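You operate a simulated robot arm through the tools that you are given. There is no shell and no other tool.

Carry out the task below with a simulated robot arm. There is one attempt and no reset: what you move stays moved.

TASK
Stack the yellow canister labelled "46" from the top of the back counter on top of the yellow canister labelled "28". Put the 75 orange width gauge from the top of the back counter on top of the medium carton there and the 120 orange width gauge on top of the white box there. Open the shallow drawer of the far counter, fetch the white bin and set it in the inside of the shallow drawer of the far counter, then shut the drawer. Put the blue bin on the white table behind line 3 away on the white ledge. Take the grey tray marked "27" from the white table behind line 3 and leave it on the tail end of belt 2. Fetch the black tray labelled "25" from the top of the wooden pallet and set it on the top of the steel trolley. Any order will do. Set down upright: orange width gauge.

Only the result counts: the job must be done as asked and must still hold three seconds after the hand-in. Knocking over, shifting, dropping, spilling or breaking anything else fails it.

THE ROBOT
A 7-joint arm with a two-finger gripper on a trunk, on a base that drives. Base frame: it is fixed to the floor where the robot stands at the start and does not move with it; the origin is under the middle of the robot, x ahead of it, y to its left, z up; the surface under the hand at the start is at about z = 0.97. Units: m, rad, N and s.
With the tool pointing down near the work surface it reaches from about 0.3 to 0.8 m from the robot's upright axis, wherever it stands. Its first joint turns from -2.897 to 2.897 rad. Places, roughly: black tray [3.75, -0.75, 0.5]; blue bin (15x20x11 cm) [1.8, -2.7, 0.9]; grey tray [2.5, -2.75, 0.75]; inside of the shallow drawer of the far counter [1.7, 0.5, 0.7]; medium carton [0.75, -0.25, 1]; orange width gauge [0.75, -0.75, 1]; shallow drawer of the far counter [1.8, 0.5, 0.8]; tail end of belt 2 (20x21 cm) [4.46, -5.28, 1]; top of the steel trolley [6.7, -0.6, 0.8]; white bin (11x16x8 cm) [0.7, -1, 1]; white box (20x26x11 cm) [0.6, -0.5, 1]; white ledge (22x78 cm) [1.08, -3.98, 1.36]; yellow canister [0.5, 0.25, 1]. Payload 2.45 kg.
The tool frame sits at the grasp point between the pads (the TCP): z along the fingers, y along the line on which they close. The tips reach 0.027 m beyond it. Largest opening 0.08 m; the body of the gripper starts 0.054 m behind the TCP.
Orientation is that of the tool frame in the base frame, as [roll, pitch, yaw] about the fixed x, y, z axes, in that order (R = Rz(yaw) Ry(pitch) Rx(roll)). With the fingers straight down and closing along the base's y, the tool's x points along the base's -x, its y along +y and its z along -z.

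THE INTERFACE
- The arm moves only by the tool move_arm. Its argument "increments" is a list of rows, each a list of 7 numbers: the shift along the tool's x, y, z in units of 20 mm (1.0 is 20 mm), then the turn, a rotation vector about the tool's x, y, z in units of 4 degrees (1.0 is 4 degrees), then the closure in counts, from 0 (fully open) to 255 (shut). In form: [[x, y, z, wx, wy, wz, jaw], ...]. A call has 1 to 20 rows; each row shifts and turns the commanded pose from where the row before left it, along the tool's axes as they then stand. A call with a number of a shift or a turn outside -1 to 1 is refused whole. A row lasts 0.2 s, in which the tool goes at most 0.05 m and 0.15 rad; a call with a longer step from one row to the next is refused whole, and so is a gripper value outside its range. Where a pose cannot be reached the arm comes as near as it can. A force on the tool above 40 N (or 10 N above the force at the start of the call, whichever is more), or a blocked arm, ends the call early, and 0.2 s more pass. The fingers move at their own pace (about 0.153 m/s each) and stop on an object; they squeeze with about 26 N. The grip force told is the motor's: it shows also when the fingers shut on nothing. Time passes only in rows, and 0.2 s behind the last, so rows that do not move let the fingers close. It gives the time, the measured TCP pose, the force on the tool (base axes), the opening and the grip force at its end, in the units of the frame above (readings bear some noise), with the torque about the TCP (base axes, N m) and any sound that the robot's microphone picked up.
- Cameras (640 x 400 px; columns grow to the right, rows downward): "scene" is now at [0.052, 0.0997, 1.7741]; the picture's right is [-0.48, -0.88, 0.00], its down [-0.63, 0.34, -0.70] and it looks along [0.61, -0.33, -0.72] (base axes); focal length 267 px, centre (320, 200). "wrist" rides on the gripper at [0.063, 0.012, -0.079] in the tool frame; the picture's right is [-0.19, 0.98, 0.00], its down [-0.72, -0.14, -0.68] and it looks along [-0.67, -0.13, 0.73] (tool axes); focal length 226 px, centre (320, 200). There is no depth. A picture from a camera that has moved, and an enlarged one, comes with that camera's place and axes in the base frame and with its lens.
- grab_frame(camera): a new picture of that camera. It takes no simulated time.
- slide_trunk(by): slides the trunk up (or, below 0, down) by that many m; the arm and the scene camera ride with it, the base frame stays. It gives what a move gives, with no picture.
- roll_base(legs): drives the robot by 1 to 6 legs, each [ahead, turn to the left] in m and rad, along the robot's own axes; the way and the turn of a leg run together, so that a leg with both is an arc; at most 1.5 m and 3.142 rad a leg. The arm and the cameras ride along, it lands a little off, and it stops where it bumps. It gives what a move gives.
- head_to(pan, tilt): turns the head with the scene camera to pan (to the left, within 2.094 rad either way) and tilt (down, from -0.506 to 1.204), counted from straight ahead of the robot. It gives what a move gives.
- enlarge(camera, box): a new picture of the part [left, top, right, bottom] of that camera's present view, enlarged. It takes no simulated time.
- close_job(): hands the job in; it is judged then, once.

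Nothing tells you exact positions but the pictures and the camera data. Unless the task says otherwise, let go and move clear before handing in.

The tools are called as name(argument=value, ...) on one line, values as JSON. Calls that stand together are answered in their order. move_arm: Moves the arm, as the interface text tells. Its arguments: {"type":"object","properties":{"increments":{"type":"array","items":{"type":"array","items":{"type":"number"}}}},"required":["increments"]} The other tools are called the same way: slide_trunk (by) slides the trunk up or down; roll_base (legs) drives the base; head_to (pan, tilt) turns the head that bears the scene camera; grab_frame (camera) takes a picture; enlarge (camera, box) takes an enlarged picture of a part of a camera's view; close_job () hands the job in.

At the start:

```text
time: 0.0
tool_pos: [0.4215, -0.0948, 1.3786]
orientation: [-3.141, 0.0, 3.141]
contact_force: [0.6, -0.4, 0.3]
moment: [0.02, -0.01, 0.03]
opening: 0.0798
finger_force: 0.1
trunk travel left (down, up): [-0.4, 0.14]
robot x, y, heading: [0.0015, -0.002, -0.003]
head pan, tilt: [-0.496, 0.799]
```

scene: 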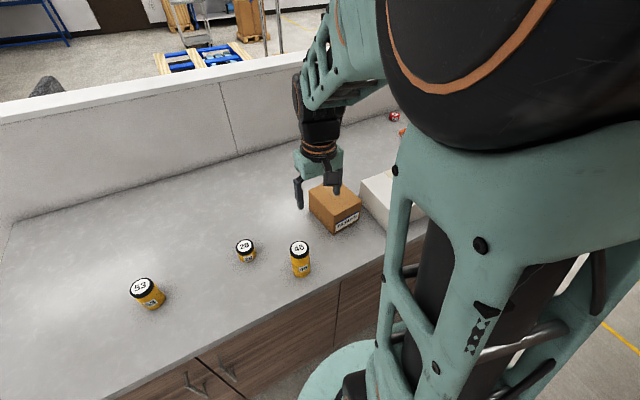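
wrist: 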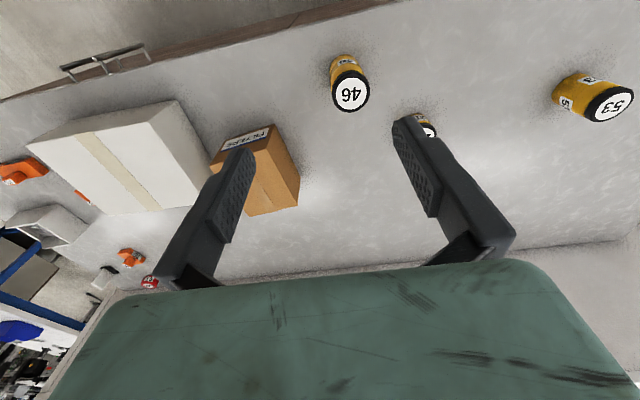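

I see the back counter with canisters 53, 28 and 46, a medium carton and the white box. I'll enlarge the views to locate everything before moving.

enlarge(camera="scene", box=[100, 160, 420, 360])

enlarge(camera="wrist", box=[0, 0, 640, 400])

enlarge(camera="wrist", box=[0, 120, 240, 300])

```text
2.00 times, centred on (260, 260) of scene
camera zoom: at [0.052, 0.0997, 1.7741], right [-0.48, -0.88, 0.0], down [-0.63, 0.34, -0.7], along [0.61, -0.33, -0.72], focal length 533 px, centre (440, 80)
```

zoom: 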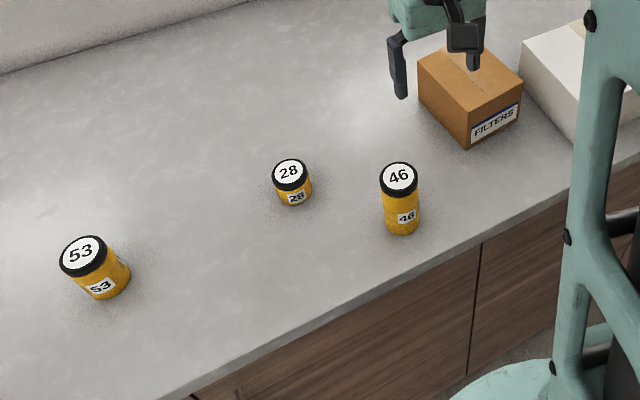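

```text
1.00 times, centred on (320, 200) of wrist (not enlarged: the box is as wide or as high as the picture)
camera zoom: at [0.3581, -0.0842, 1.4581], right [0.19, 0.98, 0.0], down [0.72, -0.14, 0.68], along [0.67, -0.13, -0.73], focal length 226 px, centre (320, 200)
```

zoom: 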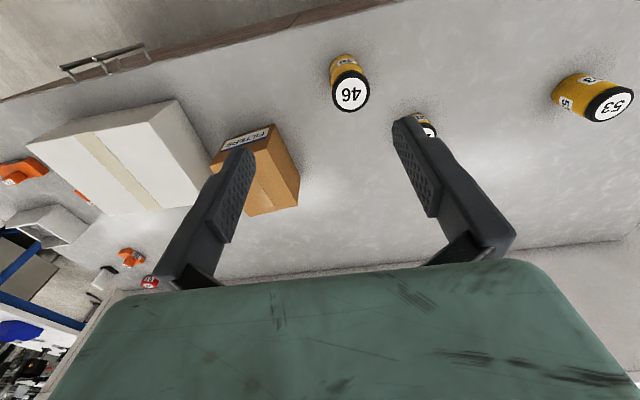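

```text
2.22 times, centred on (120, 210) of wrist
camera zoom: at [0.3581, -0.0842, 1.4581], right [0.19, 0.98, 0.0], down [0.72, -0.14, 0.68], along [0.67, -0.13, -0.73], focal length 502 px, centre (764, 178)
```

zoom: 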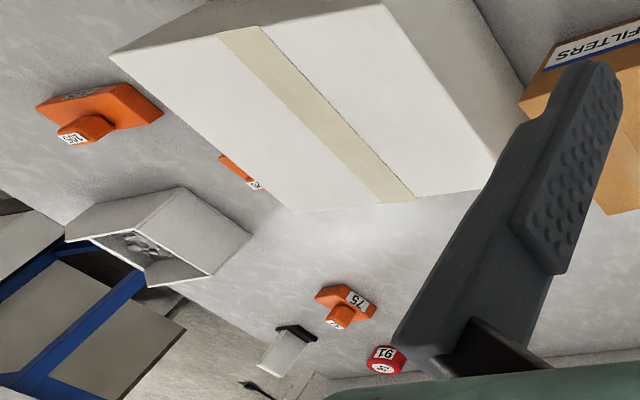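

I triangulate canister 46's lid at about (0.478, -0.061, 1.09). I'll move above it and check with the wrist camera.

move_arm(increments=[[-0.284, 0.17, 0.85, 0, 0, 0, 0], [-0.284, 0.17, 0.85, 0, 0, 0, 0], [-0.284, 0.17, 0.85, 0, 0, 0, 0], [-0.284, 0.17, 0.85, 0, 0, 0, 0], [-0.284, 0.17, 0.85, 0, 0, 0, 0], [-0.284, 0.17, 0.85, 0, 0, 0, 0], [-0.284, 0.17, 0.85, 0, 0, 0, 0], [-0.284, 0.17, 0.85, 0, 0, 0, 0], [-0.284, 0.17, 0.85, 0, 0, 0, 0], [-0.284, 0.17, 0.85, 0, 0, 0, 0], [0, 0, 0, 0, 0, 0, 0]])

grab_frame(camera="wrist")

grab_frame(camera="scene")

```text
time: 2.4
tool_pos: [0.4767, -0.0628, 1.2093]
orientation: [3.141, 0.001, -3.141]
contact_force: [0.3, 0.6, -1.0]
moment: [-0.01, 0.02, 0.02]
opening: 0.0798
finger_force: 0.0
trunk travel left (down, up): [-0.4, 0.14]
robot x, y, heading: [0.0027, -0.0004, 0.001]
head pan, tilt: [-0.496, 0.799]
```

```text
taken
camera wrist: at [0.4142, -0.0509, 1.288], right [0.19, 0.98, 0.0], down [0.72, -0.14, 0.68], along [0.67, -0.13, -0.73], focal length 226 px, centre (320, 200)
```

wrist: 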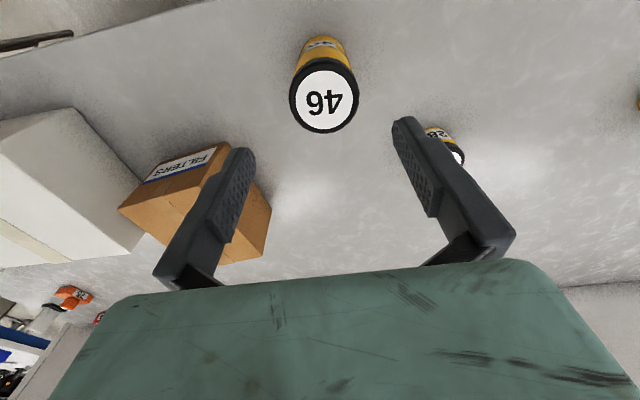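

```text
taken
camera scene: at [0.0518, 0.0997, 1.7741], right [-0.48, -0.88, 0.0], down [-0.63, 0.34, -0.7], along [0.61, -0.33, -0.72], focal length 267 px, centre (320, 200)
```

scene: 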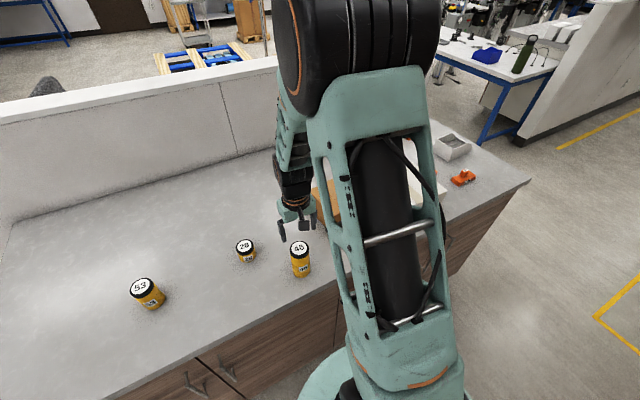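

The lid is directly below the TCP. Descending to grip at z≈1.058.

move_arm(increments=[[0, 0.15, 0.94, 0, 0, 0, 0], [0, 0, 0.94, 0, 0, 0, 0], [0, 0, 0.94, 0, 0, 0, 0], [0, 0, 0.94, 0, 0, 0, 0], [0, 0, 0.94, 0, 0, 0, 0], [0, 0, 0.94, 0, 0, 0, 0], [0, 0, 0.94, 0, 0, 0, 0], [0, 0, 0.94, 0, 0, 0, 0], [0, 0, 0, 0, 0, 0, 0]])

grab_frame(camera="wrist")

enlarge(camera="scene", box=[220, 180, 380, 280])

```text
time: 4.4
tool_pos: [0.4783, -0.0564, 1.0591]
orientation: [-3.141, 0.0, -3.141]
contact_force: [0.8, 0.3, 0.2]
moment: [0.02, 0.03, -0.01]
opening: 0.0805
finger_force: 0.1
trunk travel left (down, up): [-0.4, 0.14]
robot x, y, heading: [0.0044, -0.0032, -0.001]
head pan, tilt: [-0.496, 0.799]
```

```text
taken
camera wrist: at [0.4148, -0.0461, 1.1379], right [0.19, 0.98, 0.0], down [0.72, -0.14, 0.68], along [0.67, -0.13, -0.73], focal length 226 px, centre (320, 200)
```

wrist: 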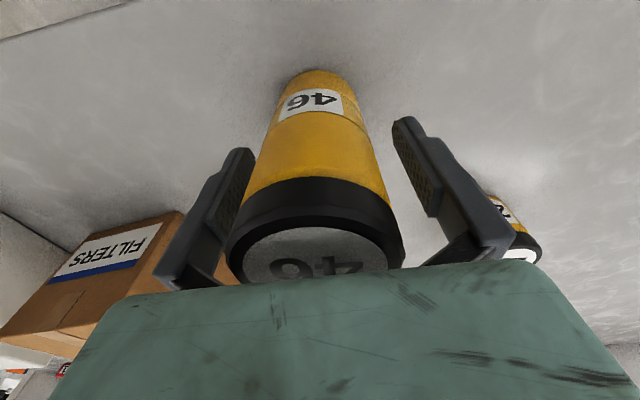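

```text
4.00 times, centred on (300, 230) of scene
camera zoom: at [0.0519, 0.0998, 1.7741], right [-0.48, -0.88, 0.0], down [-0.63, 0.34, -0.7], along [0.61, -0.33, -0.72], focal length 1066 px, centre (400, 80)
```

zoom: 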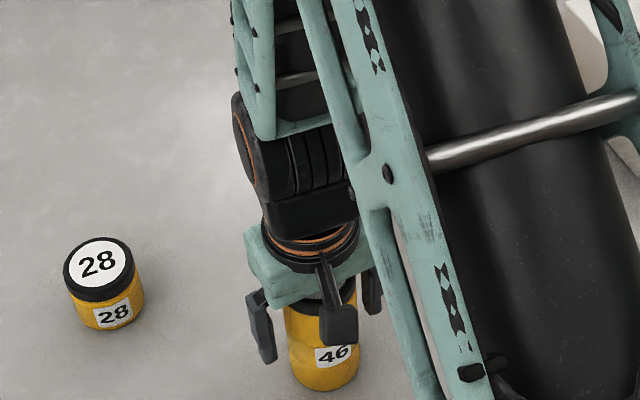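

The canister is between the fingers. Closing and lifting.

move_arm(increments=[[0, 0, 0, 0, 0, 0, 255], [0, 0, 0, 0, 0, 0, 255], [0, 0, 0, 0, 0, 0, 255], [0, 0, -0.3, 0, 0, 0, 255], [0, 0, -0.6, 0, 0, 0, 255], [0, 0, -1, 0, 0, 0, 255], [0, 0, -1, 0, 0, 0, 255], [0, 0, -1, 0, 0, 0, 255], [0, 0, -1, 0, 0, 0, 255], [0, 0, -1, 0, 0, 0, 255], [0, 0, -1, 0, 0, 0, 255], [0, 0, 0, 0, 0, 0, 255]])

grab_frame(camera="wrist")

enlarge(camera="scene", box=[200, 180, 360, 280])

```text
time: 7.0
tool_pos: [0.4785, -0.0587, 1.1982]
orientation: [3.141, -0.003, 3.141]
contact_force: [0.1, 0.5, -1.4]
moment: [-0.01, -0.05, 0.0]
opening: 0.0569
finger_force: 26.0
trunk travel left (down, up): [-0.4, 0.14]
robot x, y, heading: [-0.0001, -0.0042, -0.0]
head pan, tilt: [-0.496, 0.799]
```

```text
taken
camera wrist: at [0.415, -0.0475, 1.2768], right [0.19, 0.98, 0.0], down [0.72, -0.14, 0.68], along [0.67, -0.13, -0.73], focal length 226 px, centre (320, 200)
```

wrist: 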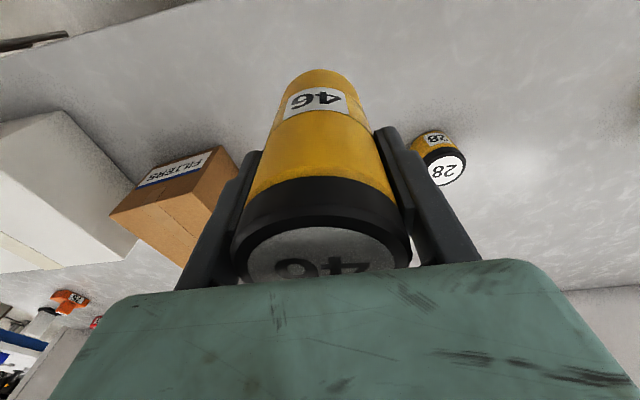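

```text
4.00 times, centred on (280, 230) of scene
camera zoom: at [0.0527, 0.0996, 1.774], right [-0.48, -0.88, 0.0], down [-0.63, 0.34, -0.7], along [0.61, -0.33, -0.72], focal length 1066 px, centre (480, 80)
```

zoom: 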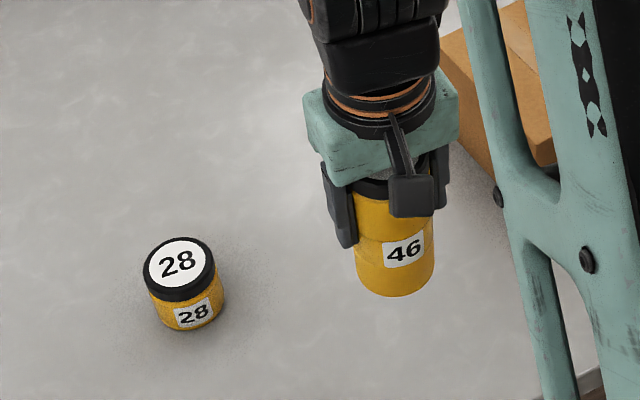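

Canister 46 is held. 28's lid is at about (0.613, 0.079, 1.035). Moving over it.

move_arm(increments=[[-0.84, 0.86, 0, 0, 0, 0, 255], [-0.84, 0.86, 0, 0, 0, 0, 255], [-0.84, 0.86, 0, 0, 0, 0, 255], [-0.84, 0.86, 0, 0, 0, 0, 255], [-0.84, 0.86, 0, 0, 0, 0, 255], [-0.84, 0.86, 0, 0, 0, 0, 255], [-0.84, 0.86, 0, 0, 0, 0, 255], [-0.84, 0.86, 0, 0, 0, 0, 255], [0, 0, 0, 0, 0, 0, 255]])

grab_frame(camera="wrist")

enlarge(camera="scene", box=[200, 180, 360, 280])

```text
time: 9.0
tool_pos: [0.6132, 0.0782, 1.1958]
orientation: [3.141, 0.0, 3.14]
contact_force: [0.3, -0.7, -2.6]
moment: [-0.02, 0.0, -0.01]
opening: 0.057
finger_force: 25.9
trunk travel left (down, up): [-0.4, 0.14]
robot x, y, heading: [0.003, 0.0028, -0.002]
head pan, tilt: [-0.496, 0.799]
```

```text
taken
camera wrist: at [0.5501, 0.0885, 1.2755], right [0.19, 0.98, 0.0], down [0.72, -0.14, 0.68], along [0.67, -0.13, -0.73], focal length 226 px, centre (320, 200)
```

wrist: 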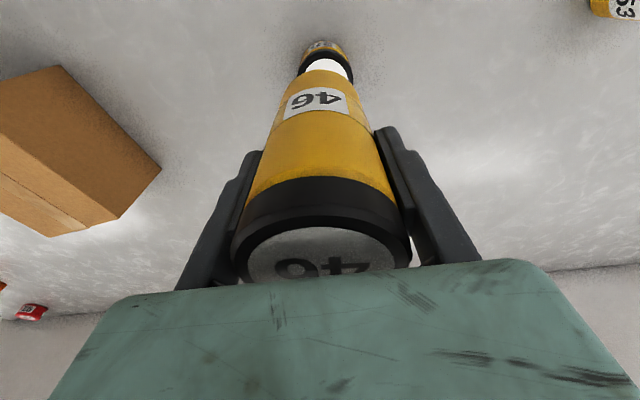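

```text
4.00 times, centred on (280, 230) of scene
camera zoom: at [0.0521, 0.0995, 1.7741], right [-0.48, -0.88, 0.0], down [-0.63, 0.34, -0.7], along [0.61, -0.33, -0.72], focal length 1066 px, centre (480, 80)
```

zoom: 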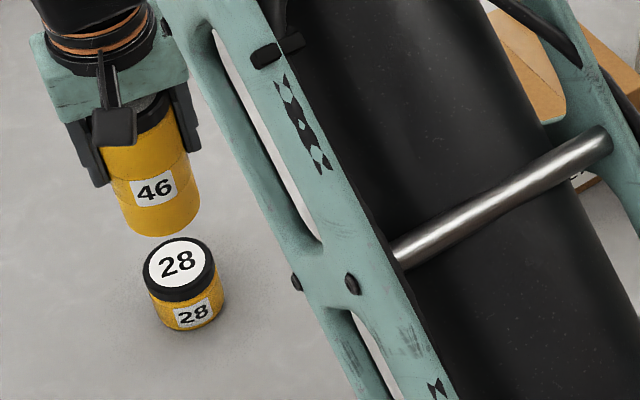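

enlarge(camera="wrist", box=[240, 20, 400, 120])

```text
4.00 times, centred on (320, 70) of wrist
camera zoom: at [0.5501, 0.0885, 1.2755], right [0.19, 0.98, 0.0], down [0.72, -0.14, 0.68], along [0.67, -0.13, -0.73], focal length 904 px, centre (320, 720)
```

zoom: 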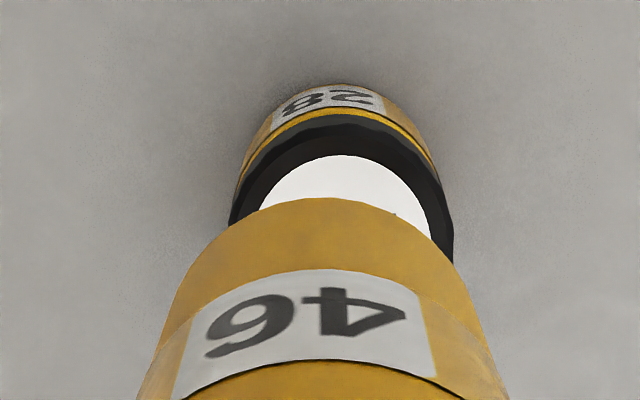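

Small correction (+2 mm each), then lower close to contact.

move_arm(increments=[[-0.11, 0.13, 0.9, 0, 0, 0, 255], [0, 0, 0.9, 0, 0, 0, 255], [0, 0, 0.9, 0, 0, 0, 255], [0, 0, 0, 0, 0, 0, 255], [0, 0, 0, 0, 0, 0, 255]])

enlarge(camera="wrist", box=[240, 20, 400, 120])

enlarge(camera="scene", box=[200, 210, 280, 260])

```text
time: 10.2
tool_pos: [0.6143, 0.082, 1.1417]
orientation: [-3.141, 0.0, 3.14]
contact_force: [0.0, 0.7, -3.3]
moment: [-0.01, 0.0, -0.02]
opening: 0.0568
finger_force: 26.2
trunk travel left (down, up): [-0.4, 0.14]
robot x, y, heading: [0.0002, -0.0024, 0.001]
head pan, tilt: [-0.496, 0.799]
```

```text
4.00 times, centred on (320, 70) of wrist
camera zoom: at [0.5516, 0.0938, 1.2208], right [0.19, 0.98, 0.0], down [0.72, -0.14, 0.68], along [0.67, -0.13, -0.73], focal length 904 px, centre (320, 720)
```

zoom: 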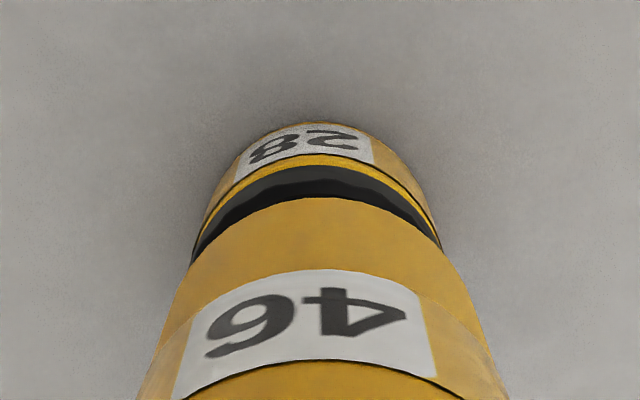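

```text
8.00 times, centred on (240, 235) of scene
camera zoom: at [0.0526, 0.0999, 1.774], right [-0.48, -0.88, 0.0], down [-0.63, 0.34, -0.7], along [0.61, -0.33, -0.72], focal length 2133 px, centre (960, -80)
```

zoom: 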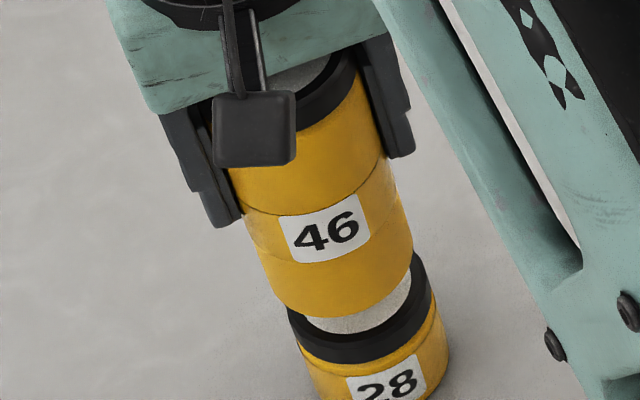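

Aligned well. Lowering gently until contact.

move_arm(increments=[[0, 0, 0.2, 0, 0, 0, 255], [0, 0, 0.2, 0, 0, 0, 255], [0, 0, 0.15, 0, 0, 0, 255], [0, 0, 0, 0, 0, 0, 255]])

enlarge(camera="scene", box=[200, 210, 280, 260])

```text
time: 11.2
tool_pos: [0.6153, 0.0811, 1.1303]
orientation: [-3.141, 0.0, -3.141]
contact_force: [-0.8, -0.9, -2.2]
moment: [-0.01, 0.01, -0.01]
opening: 0.0571
finger_force: 26.2
trunk travel left (down, up): [-0.4, 0.14]
robot x, y, heading: [0.0008, 0.0002, -0.0]
head pan, tilt: [-0.496, 0.799]
```

```text
8.00 times, centred on (240, 235) of scene
camera zoom: at [0.0524, 0.0998, 1.7741], right [-0.48, -0.88, 0.0], down [-0.63, 0.34, -0.7], along [0.61, -0.33, -0.72], focal length 2133 px, centre (960, -80)
```

zoom: 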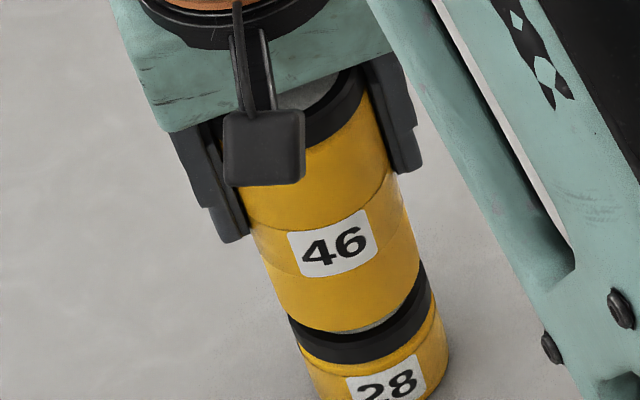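

move_arm(increments=[[0.02, -0.06, 0.1, 0, 0, 0, 255], [0, 0, 0.1, 0, 0, 0, 255], [0, 0, 0, 0, 0, 0, 255]])

enlarge(camera="scene", box=[200, 210, 280, 260])

enlarge(camera="wrist", box=[240, 20, 400, 120])

```text
time: 12.0
tool_pos: [0.6155, 0.0814, 1.1276]
orientation: [3.141, 0.001, 3.141]
contact_force: [0.7, -0.1, -2.7]
moment: [0.0, -0.02, 0.01]
opening: 0.0573
finger_force: 26.1
trunk travel left (down, up): [-0.4, 0.14]
robot x, y, heading: [-0.001, -0.0026, 0.0]
head pan, tilt: [-0.496, 0.799]
```

```text
8.00 times, centred on (240, 235) of scene
camera zoom: at [0.0524, 0.0998, 1.7741], right [-0.48, -0.88, 0.0], down [-0.63, 0.34, -0.7], along [0.61, -0.33, -0.72], focal length 2133 px, centre (960, -80)
```

zoom: 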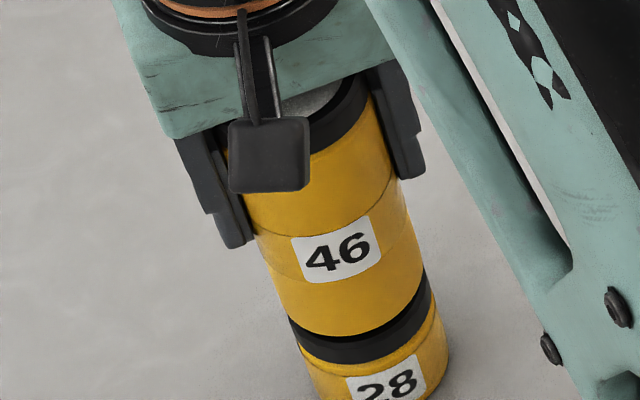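

```text
4.00 times, centred on (320, 70) of wrist
camera zoom: at [0.5517, 0.0922, 1.2062], right [0.19, 0.98, 0.0], down [0.72, -0.14, 0.68], along [0.67, -0.13, -0.73], focal length 904 px, centre (320, 720)
```

zoom: 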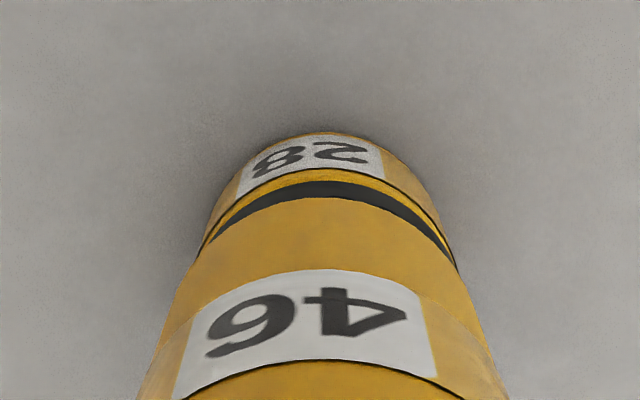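

move_arm(increments=[[0, 0.03, 0.1, 0, 0, 0, 255], [0, 0, 0.1, 0, 0, 0, 255], [0, 0, 0, 0, 0, 0, 255]])

enlarge(camera="scene", box=[200, 210, 280, 260])

```text
time: 12.8
tool_pos: [0.6151, 0.0822, 1.123]
orientation: [3.141, -0.001, 3.141]
contact_force: [-0.3, -0.3, -3.3]
moment: [-0.05, 0.02, 0.0]
opening: 0.0573
finger_force: 26.0
trunk travel left (down, up): [-0.4, 0.14]
robot x, y, heading: [-0.002, 0.0016, -0.002]
head pan, tilt: [-0.496, 0.799]
```

```text
8.00 times, centred on (240, 235) of scene
camera zoom: at [0.0524, 0.0999, 1.7741], right [-0.48, -0.88, 0.0], down [-0.63, 0.34, -0.7], along [0.61, -0.33, -0.72], focal length 2133 px, centre (960, -80)
```

zoom: 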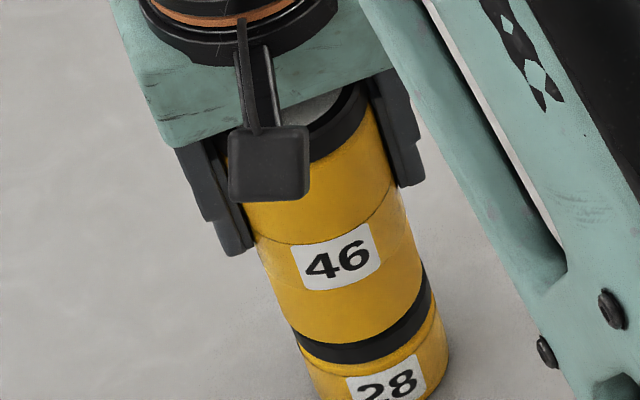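

move_arm(increments=[[0, 0, 0.1, 0, 0, 0, 255], [0, 0, 0.05, 0, 0, 0, 255], [0, 0, 0, 0, 0, 0, 255]])

enlarge(camera="scene", box=[200, 210, 280, 260])

```text
time: 13.6
tool_pos: [0.6151, 0.0809, 1.1199]
orientation: [3.14, 0.001, 3.141]
contact_force: [0.2, 0.2, -2.1]
moment: [0.03, 0.03, -0.01]
opening: 0.0569
finger_force: 26.3
trunk travel left (down, up): [-0.4, 0.14]
robot x, y, heading: [-0.0004, -0.0015, -0.004]
head pan, tilt: [-0.496, 0.799]
```

```text
8.00 times, centred on (240, 235) of scene
camera zoom: at [0.0525, 0.0998, 1.774], right [-0.48, -0.88, 0.0], down [-0.63, 0.34, -0.7], along [0.61, -0.33, -0.72], focal length 2133 px, centre (960, -80)
```

zoom: 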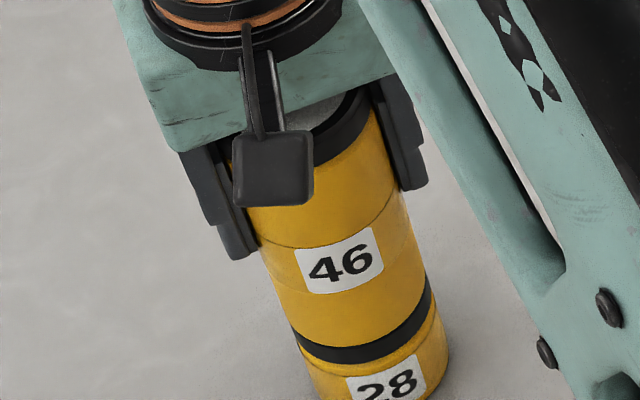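

move_arm(increments=[[0, 0, 0.1, 0, 0, 0, 255], [0, 0, 0, 0, 0, 0, 255]])

enlarge(camera="wrist", box=[240, 20, 400, 120])

enlarge(camera="scene", box=[200, 210, 280, 260])

```text
time: 14.2
tool_pos: [0.615, 0.0806, 1.1174]
orientation: [-3.141, 0.0, -3.141]
contact_force: [-0.7, -0.5, 0.7]
moment: [0.02, 0.03, -0.02]
opening: 0.0568
finger_force: 26.0
trunk travel left (down, up): [-0.4, 0.14]
robot x, y, heading: [-0.0009, -0.0037, -0.001]
head pan, tilt: [-0.496, 0.799]
```

```text
4.00 times, centred on (320, 70) of wrist
camera zoom: at [0.5518, 0.0926, 1.1974], right [0.19, 0.98, 0.0], down [0.72, -0.14, 0.68], along [0.67, -0.13, -0.73], focal length 904 px, centre (320, 720)
```

zoom: 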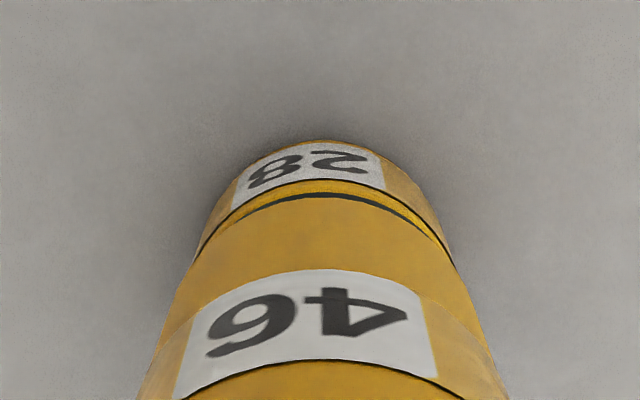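

```text
8.00 times, centred on (240, 235) of scene
camera zoom: at [0.0521, 0.0998, 1.7741], right [-0.48, -0.88, 0.0], down [-0.63, 0.34, -0.7], along [0.61, -0.33, -0.72], focal length 2133 px, centre (960, -80)
```

zoom: 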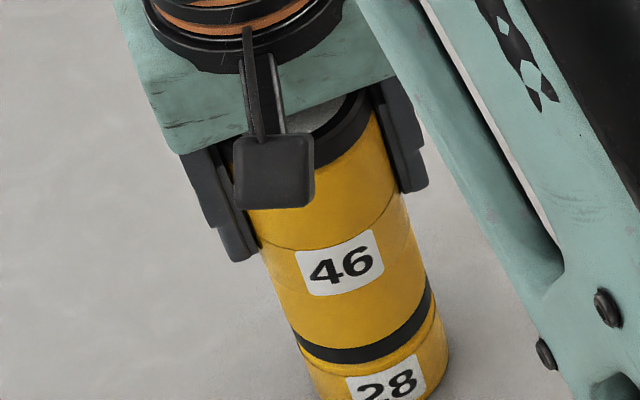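

Contact begins (weight is carried). One tiny step more, then release and rise.

move_arm(increments=[[0, 0, 0.04, 0, 0, 0, 255], [0, 0, 0, 0, 0, 0, 255]])

```text
time: 14.8
tool_pos: [0.6156, 0.0803, 1.1174]
orientation: [3.14, 0.003, -3.141]
contact_force: [-0.3, 0.5, 7.8]
moment: [0.09, 0.04, 0.01]
opening: 0.0569
finger_force: 26.2
trunk travel left (down, up): [-0.4, 0.14]
robot x, y, heading: [0.0006, 0.0043, 0.0]
head pan, tilt: [-0.496, 0.799]
```

move_arm(increments=[[0, 0, -0.03, 0, 0, 0, 60], [0, 0, 0, 0, 0, 0, 40], [0, 0, 0, 0, 0, 0, 0], [0, 0, 0, 0, 0, 0, 0], [0, 0, -0.5, 0, 0, 0, 0], [0, 0, -1, 0, 0, 0, 0], [0, 0, -1, 0, 0, 0, 0], [0, 0, -1, 0, 0, 0, 0], [0, 0, -1, 0, 0, 0, 0], [0, 0, -1, 0, 0, 0, 0], [0, 0, -1, 0, 0, 0, 0], [0, 0, 0, 0, 0, 0, 0]])

grab_frame(camera="wrist")

grab_frame(camera="scene")

```text
time: 17.4
tool_pos: [0.6169, 0.0812, 1.2476]
orientation: [-3.141, -0.002, 3.139]
contact_force: [0.0, -0.5, -0.1]
moment: [-0.01, -0.01, 0.02]
opening: 0.0799
finger_force: 0.1
trunk travel left (down, up): [-0.4, 0.14]
robot x, y, heading: [-0.0016, 0.0005, 0.003]
head pan, tilt: [-0.496, 0.799]
```

```text
taken
camera wrist: at [0.5527, 0.0927, 1.327], right [0.19, 0.98, 0.0], down [0.72, -0.14, 0.68], along [0.67, -0.13, -0.73], focal length 226 px, centre (320, 200)
```

wrist: 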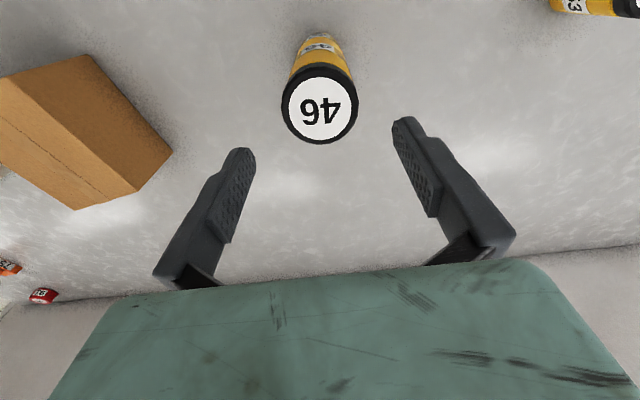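

```text
taken
camera scene: at [0.0525, 0.0999, 1.774], right [-0.48, -0.88, 0.0], down [-0.63, 0.34, -0.7], along [0.61, -0.33, -0.72], focal length 267 px, centre (320, 200)
```

scene: 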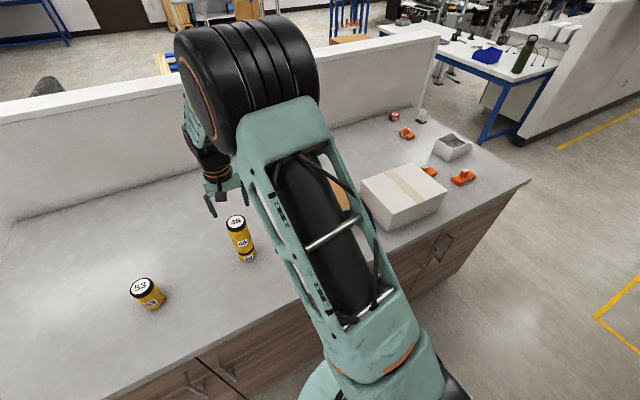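

46 stands on 28. Now I'll look at the gauges and the white bin.

enlarge(camera="scene", box=[350, 90, 510, 190])

head_to(pan=-1.0, tilt=0.7)

grab_frame(camera="scene")

```text
4.00 times, centred on (430, 140) of scene
camera zoom: at [0.0525, 0.0999, 1.774], right [-0.48, -0.88, 0.0], down [-0.63, 0.34, -0.7], along [0.61, -0.33, -0.72], focal length 1066 px, centre (-120, 440)
```

zoom: 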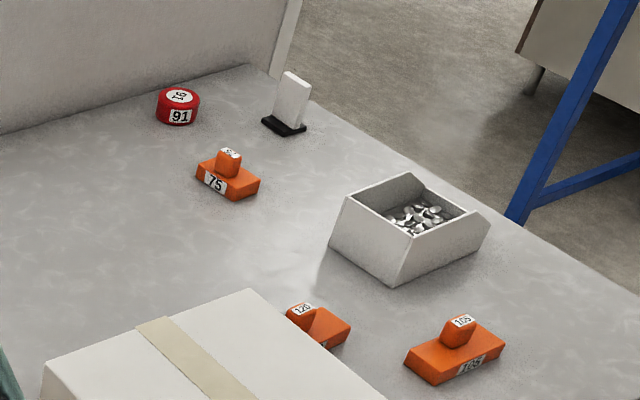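

```text
time: 18.3
tool_pos: [0.6151, 0.0816, 1.2473]
orientation: [-3.141, 0.001, -3.141]
contact_force: [0.0, 0.1, -0.2]
moment: [0.01, 0.02, 0.02]
opening: 0.0798
finger_force: 0.0
trunk travel left (down, up): [-0.4, 0.14]
robot x, y, heading: [-0.0008, 0.0001, -0.001]
head pan, tilt: [-1.0, 0.7]
```

```text
taken
camera scene: at [0.0271, 0.0668, 1.7823], right [-0.84, -0.54, 0.0], down [-0.35, 0.54, -0.76], along [0.41, -0.64, -0.64], focal length 267 px, centre (320, 200)
```

scene: 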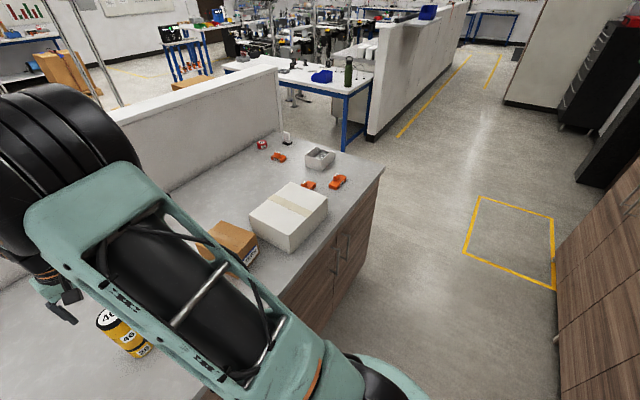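

head_to(pan=-0.7, tilt=1.2)

grab_frame(camera="scene")

head_to(pan=0.7, tilt=0.5)

grab_frame(camera="scene")

head_to(pan=-1.9, tilt=0.5)

grab_frame(camera="scene")

head_to(pan=0.0, tilt=0.3)

grab_frame(camera="scene")

head_to(pan=-0.8, tilt=0.2)

grab_frame(camera="scene")

```text
time: 19.3
tool_pos: [0.6157, 0.0807, 1.2467]
orientation: [3.14, 0.0, -3.141]
contact_force: [-1.1, 0.9, 0.2]
moment: [0.04, -0.02, 0.02]
opening: 0.0804
finger_force: 0.0
trunk travel left (down, up): [-0.4, 0.14]
robot x, y, heading: [-0.0059, 0.0031, -0.001]
head pan, tilt: [-0.7, 1.201]
```

```text
taken
camera scene: at [0.024, 0.1021, 1.7464], right [-0.64, -0.76, 0.0], down [-0.71, 0.6, -0.36], along [0.28, -0.23, -0.93], focal length 267 px, centre (320, 200)
```

scene: 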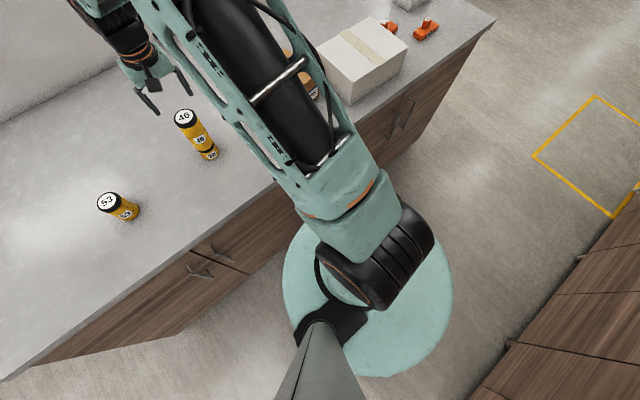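

```text
time: 20.8
tool_pos: [0.6153, 0.0814, 1.2476]
orientation: [3.141, 0.0, 3.141]
contact_force: [0.6, 0.4, 0.7]
moment: [0.0, -0.01, -0.01]
opening: 0.0801
finger_force: 0.0
trunk travel left (down, up): [-0.4, 0.14]
robot x, y, heading: [-0.0018, 0.0012, 0.0]
head pan, tilt: [0.7, 0.499]
```

```text
taken
camera scene: at [0.0509, 0.1968, 1.8], right [0.64, -0.77, 0.0], down [-0.37, -0.31, -0.88], along [0.67, 0.56, -0.48], focal length 267 px, centre (320, 200)
```

scene: 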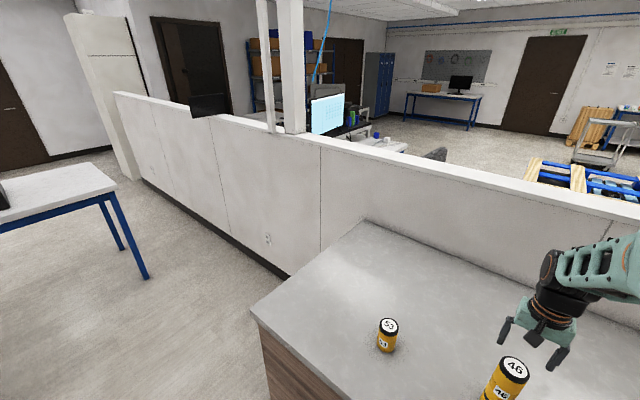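

```text
time: 23.1
tool_pos: [0.6157, 0.0807, 1.2479]
orientation: [3.141, 0.0, -3.141]
contact_force: [0.3, 0.0, 0.3]
moment: [-0.02, 0.02, 0.05]
opening: 0.0803
finger_force: 0.2
trunk travel left (down, up): [-0.4, 0.14]
robot x, y, heading: [0.0033, -0.0, 0.001]
head pan, tilt: [-1.901, 0.499]
```

```text
taken
camera scene: at [-0.0482, 0.0521, 1.8], right [-0.95, 0.32, 0.0], down [0.15, 0.45, -0.88], along [-0.28, -0.83, -0.48], focal length 267 px, centre (320, 200)
```

scene: 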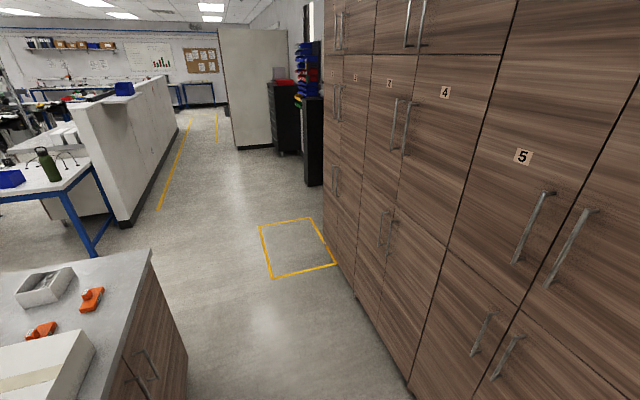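

```text
time: 25.0
tool_pos: [0.6148, 0.0829, 1.2483]
orientation: [3.141, -0.001, 3.141]
contact_force: [-1.0, -0.1, -0.2]
moment: [0.01, 0.0, 0.01]
opening: 0.0801
finger_force: 0.2
trunk travel left (down, up): [-0.4, 0.14]
robot x, y, heading: [0.0009, 0.0, -0.002]
head pan, tilt: [0.0, 0.3]
```

```text
taken
camera scene: at [0.0746, 0.1382, 1.8184], right [0.0, -1.0, 0.0], down [-0.3, 0.0, -0.96], along [0.96, 0.0, -0.3], focal length 267 px, centre (320, 200)
```

scene: 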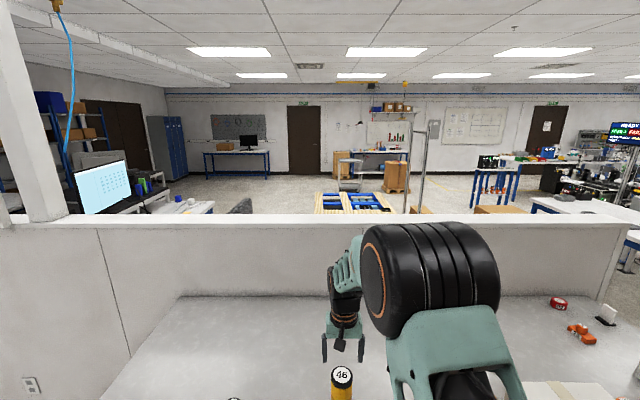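

```text
time: 26.1
tool_pos: [0.6153, 0.082, 1.2468]
orientation: [-3.141, 0.001, -3.141]
contact_force: [-1.2, 0.8, -0.3]
moment: [0.01, 0.04, 0.0]
opening: 0.08
finger_force: 0.1
trunk travel left (down, up): [-0.4, 0.14]
robot x, y, heading: [-0.0027, 0.0018, -0.001]
head pan, tilt: [-0.799, 0.201]
```

```text
taken
camera scene: at [0.0463, 0.0715, 1.8277], right [-0.72, -0.7, 0.0], down [-0.14, 0.14, -0.98], along [0.68, -0.7, -0.2], focal length 267 px, centre (320, 200)
```

scene: 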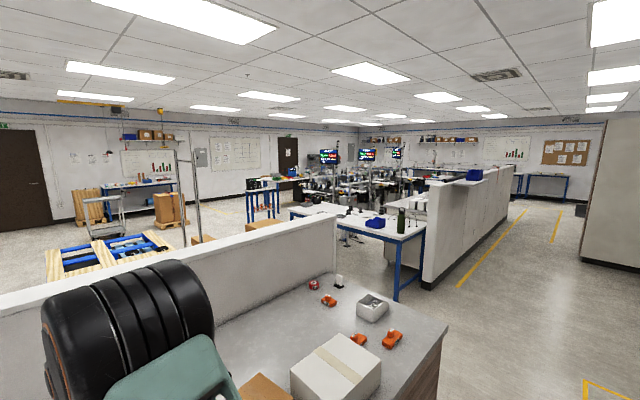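

Layout understood: gauge 120 ≈ (0.64,-0.79), gauge 75 ≈ (0.92,-0.90), bin ≈ (0.71,-1.0). I'll retract the arm a bit and drive along the counter to y≈-0.65.

move_arm(increments=[[0, 0, -1, 0, 0, 0, 0], [0, 0, -1, 0, 0, 0, 0], [0, 0, -1, 0, 0, 0, 0], [1, -0.5, 0, 0, 0, 0, 0], [1, -0.5, 0, 0, 0, 0, 0], [1, -0.5, 0, 0, 0, 0, 0], [1, -0.5, 0, 0, 0, 0, 0], [1, -0.5, 0, 0, 0, 0, 0], [1, -0.5, 0, 0, 0, 0, 0], [1, -0.5, 0, 0, 0, 0, 0], [1, -0.5, 0, 0, 0, 0, 0], [0, 0, 0, 0, 0, 0, 0]])

roll_base(legs=[[0, -1.5708], [0.62, 0], [0, 1.5708]])

grab_frame(camera="scene")

grab_frame(camera="wrist")

```text
time: 28.7
tool_pos: [0.455, 0.0007, 1.3074]
orientation: [-3.141, -0.001, 3.14]
contact_force: [-0.6, 1.0, 0.9]
moment: [0.02, 0.0, 0.0]
opening: 0.08
finger_force: 0.1
trunk travel left (down, up): [-0.4, 0.14]
robot x, y, heading: [0.0035, 0.0023, -0.002]
head pan, tilt: [-0.799, 0.201]
```

```text
time: 40.1
tool_pos: [0.4524, -0.5978, 1.3071]
orientation: [3.141, -0.002, -3.105]
contact_force: [-0.3, -0.1, 0.0]
moment: [-0.02, -0.01, 0.02]
opening: 0.0798
finger_force: 0.1
trunk travel left (down, up): [-0.4, 0.14]
robot x, y, heading: [-0.0015, -0.6166, 0.034]
head pan, tilt: [-0.799, 0.201]
```

```text
taken
camera scene: at [0.0426, -0.5415, 1.8277], right [-0.69, -0.72, 0.0], down [-0.14, 0.14, -0.98], along [0.71, -0.68, -0.2], focal length 267 px, centre (320, 200)
```

scene: 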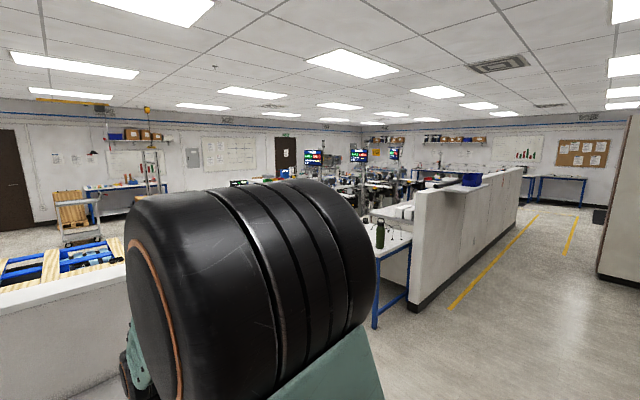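

```text
taken
camera wrist: at [0.3895, -0.5879, 1.3873], right [0.16, 0.99, 0.0], down [0.72, -0.12, 0.68], along [0.67, -0.11, -0.73], focal length 226 px, centre (320, 200)
```

wrist: 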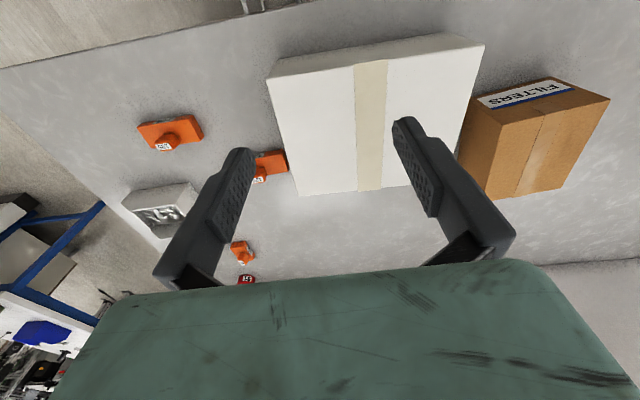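

I'm at (0,-0.617). Now moving the hand over gauge 120.

move_arm(increments=[[-0.467, -0.918, 0, 0, 0, 0, 0], [-0.467, -0.918, 0, 0, 0, 0, 0], [-0.467, -0.918, 0, 0, 0, 0, 0], [-0.467, -0.918, 0, 0, 0, 0, 0], [-0.467, -0.918, 0, 0, 0, 0, 0], [-0.467, -0.918, 0, 0, 0, 0, 0], [-0.467, -0.918, 0, 0, 0, 0, 0], [-0.467, -0.918, 0, 0, 0, 0, 0], [-0.467, -0.918, 0, 0, 0, 0, 0], [-0.467, -0.918, 0, 0, 0, 0, 0], [0, 0, 0, 0, 0, 0, 0]])

grab_frame(camera="wrist")

head_to(pan=-0.3, tilt=0.8)

grab_frame(camera="scene")

```text
time: 42.5
tool_pos: [0.5515, -0.7782, 1.3092]
orientation: [3.141, 0.0, -3.104]
contact_force: [0.8, 1.1, 0.6]
moment: [-0.03, -0.02, 0.02]
opening: 0.0799
finger_force: 0.1
trunk travel left (down, up): [-0.4, 0.14]
robot x, y, heading: [-0.0044, -0.6182, 0.039]
head pan, tilt: [-0.799, 0.201]
```

```text
taken
camera wrist: at [0.4882, -0.769, 1.3886], right [0.16, 0.99, 0.0], down [0.72, -0.12, 0.68], along [0.67, -0.11, -0.73], focal length 226 px, centre (320, 200)
```

wrist: 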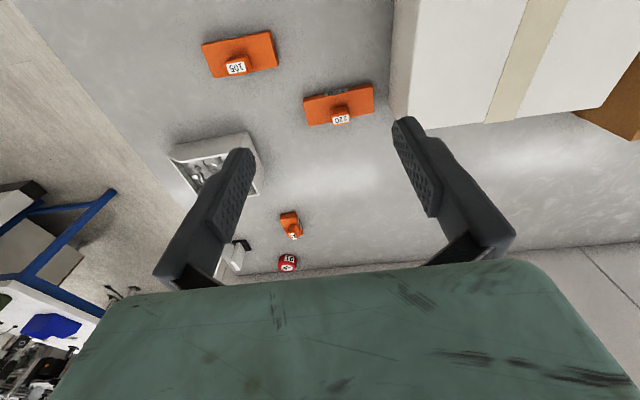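

```text
time: 43.5
tool_pos: [0.5526, -0.7791, 1.3095]
orientation: [3.141, -0.001, -3.106]
contact_force: [0.1, -0.1, 0.6]
moment: [0.01, 0.01, 0.02]
opening: 0.0798
finger_force: 0.0
trunk travel left (down, up): [-0.4, 0.14]
robot x, y, heading: [-0.0014, -0.6148, 0.039]
head pan, tilt: [-0.3, 0.799]
```

```text
taken
camera scene: at [0.0532, -0.4985, 1.7741], right [-0.26, -0.97, 0.0], down [-0.69, 0.19, -0.7], along [0.67, -0.18, -0.72], focal length 267 px, centre (320, 200)
```

scene: 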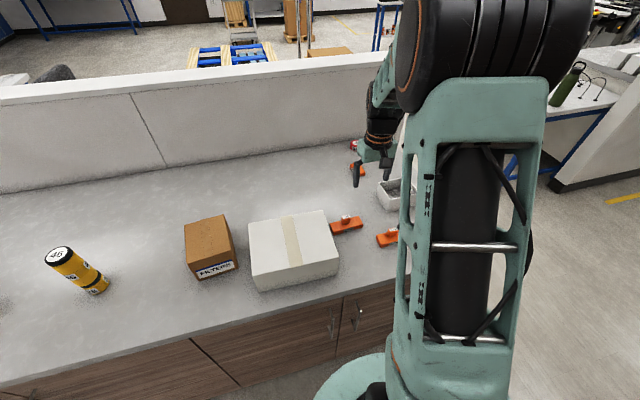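

enlarge(camera="wrist", box=[160, 20, 400, 170])

enlarge(camera="scene", box=[300, 190, 420, 265])

```text
2.67 times, centred on (280, 95) of wrist
camera zoom: at [0.4883, -0.7692, 1.3884], right [0.16, 0.99, 0.0], down [0.72, -0.12, 0.68], along [0.67, -0.11, -0.73], focal length 603 px, centre (427, 480)
```

zoom: 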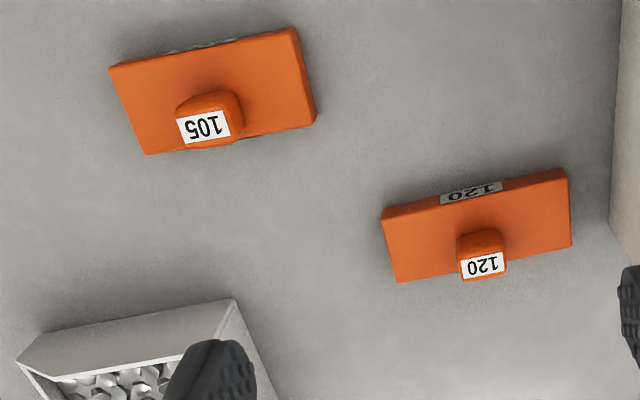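

```text
5.33 times, centred on (360, 228) of scene
camera zoom: at [0.0532, -0.4985, 1.7741], right [-0.26, -0.97, 0.0], down [-0.69, 0.19, -0.7], along [0.67, -0.18, -0.72], focal length 1422 px, centre (107, 53)
```

zoom: 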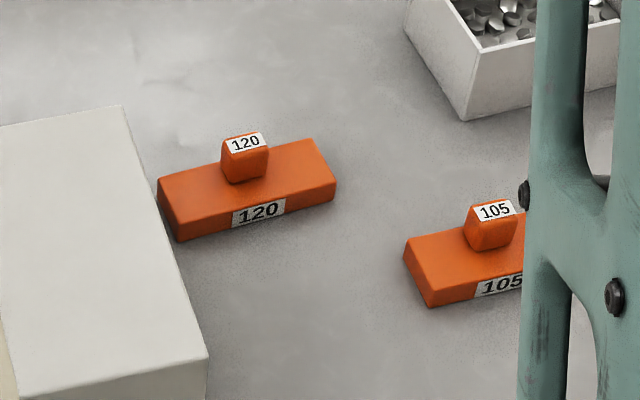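

Gauge 120's knob top is at about (0.653,-0.760,1.012), plate along y. I'll move above the knob.

move_arm(increments=[[-0.51, 0.074, 1, 0, 0, 0, 60], [-0.51, 0.074, 1, 0, 0, 0, 60], [-0.51, 0.074, 1, 0, 0, 0, 60], [-0.51, 0.074, 1, 0, 0, 0, 60], [-0.51, 0.074, 1, 0, 0, 0, 60], [-0.51, 0.074, 1, 0, 0, 0, 60], [-0.51, 0.074, 1, 0, 0, 0, 60], [-0.51, 0.074, 1, 0, 0, 0, 60], [-0.51, 0.074, 1, 0, 0, 0, 60], [-0.51, 0.074, 1, 0, 0, 0, 60], [0, 0, 0, 0, 0, 0, 60]])

grab_frame(camera="wrist")

enlarge(camera="scene", box=[300, 170, 420, 245])

```text
time: 45.9
tool_pos: [0.6537, -0.759, 1.1077]
orientation: [3.141, 0.0, -3.106]
contact_force: [-0.3, 0.0, 0.0]
moment: [0.0, -0.02, -0.01]
opening: 0.0612
finger_force: 0.1
trunk travel left (down, up): [-0.4, 0.14]
robot x, y, heading: [0.001, -0.6159, 0.033]
head pan, tilt: [-0.3, 0.799]
```

```text
taken
camera wrist: at [0.5896, -0.7499, 1.1882], right [0.16, 0.99, 0.0], down [0.72, -0.12, 0.68], along [0.67, -0.11, -0.73], focal length 226 px, centre (320, 200)
```

wrist: 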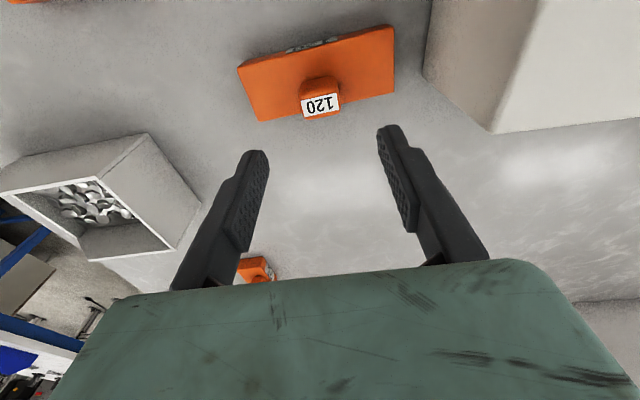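

```text
5.33 times, centred on (360, 208) of scene
camera zoom: at [0.0528, -0.4984, 1.7741], right [-0.26, -0.97, 0.0], down [-0.69, 0.19, -0.7], along [0.67, -0.18, -0.72], focal length 1422 px, centre (107, 160)
```

zoom: 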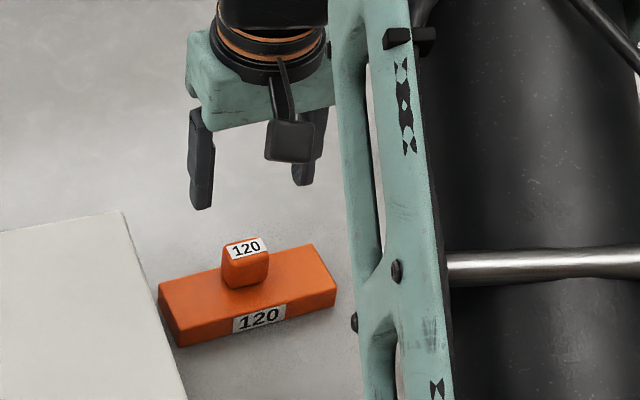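

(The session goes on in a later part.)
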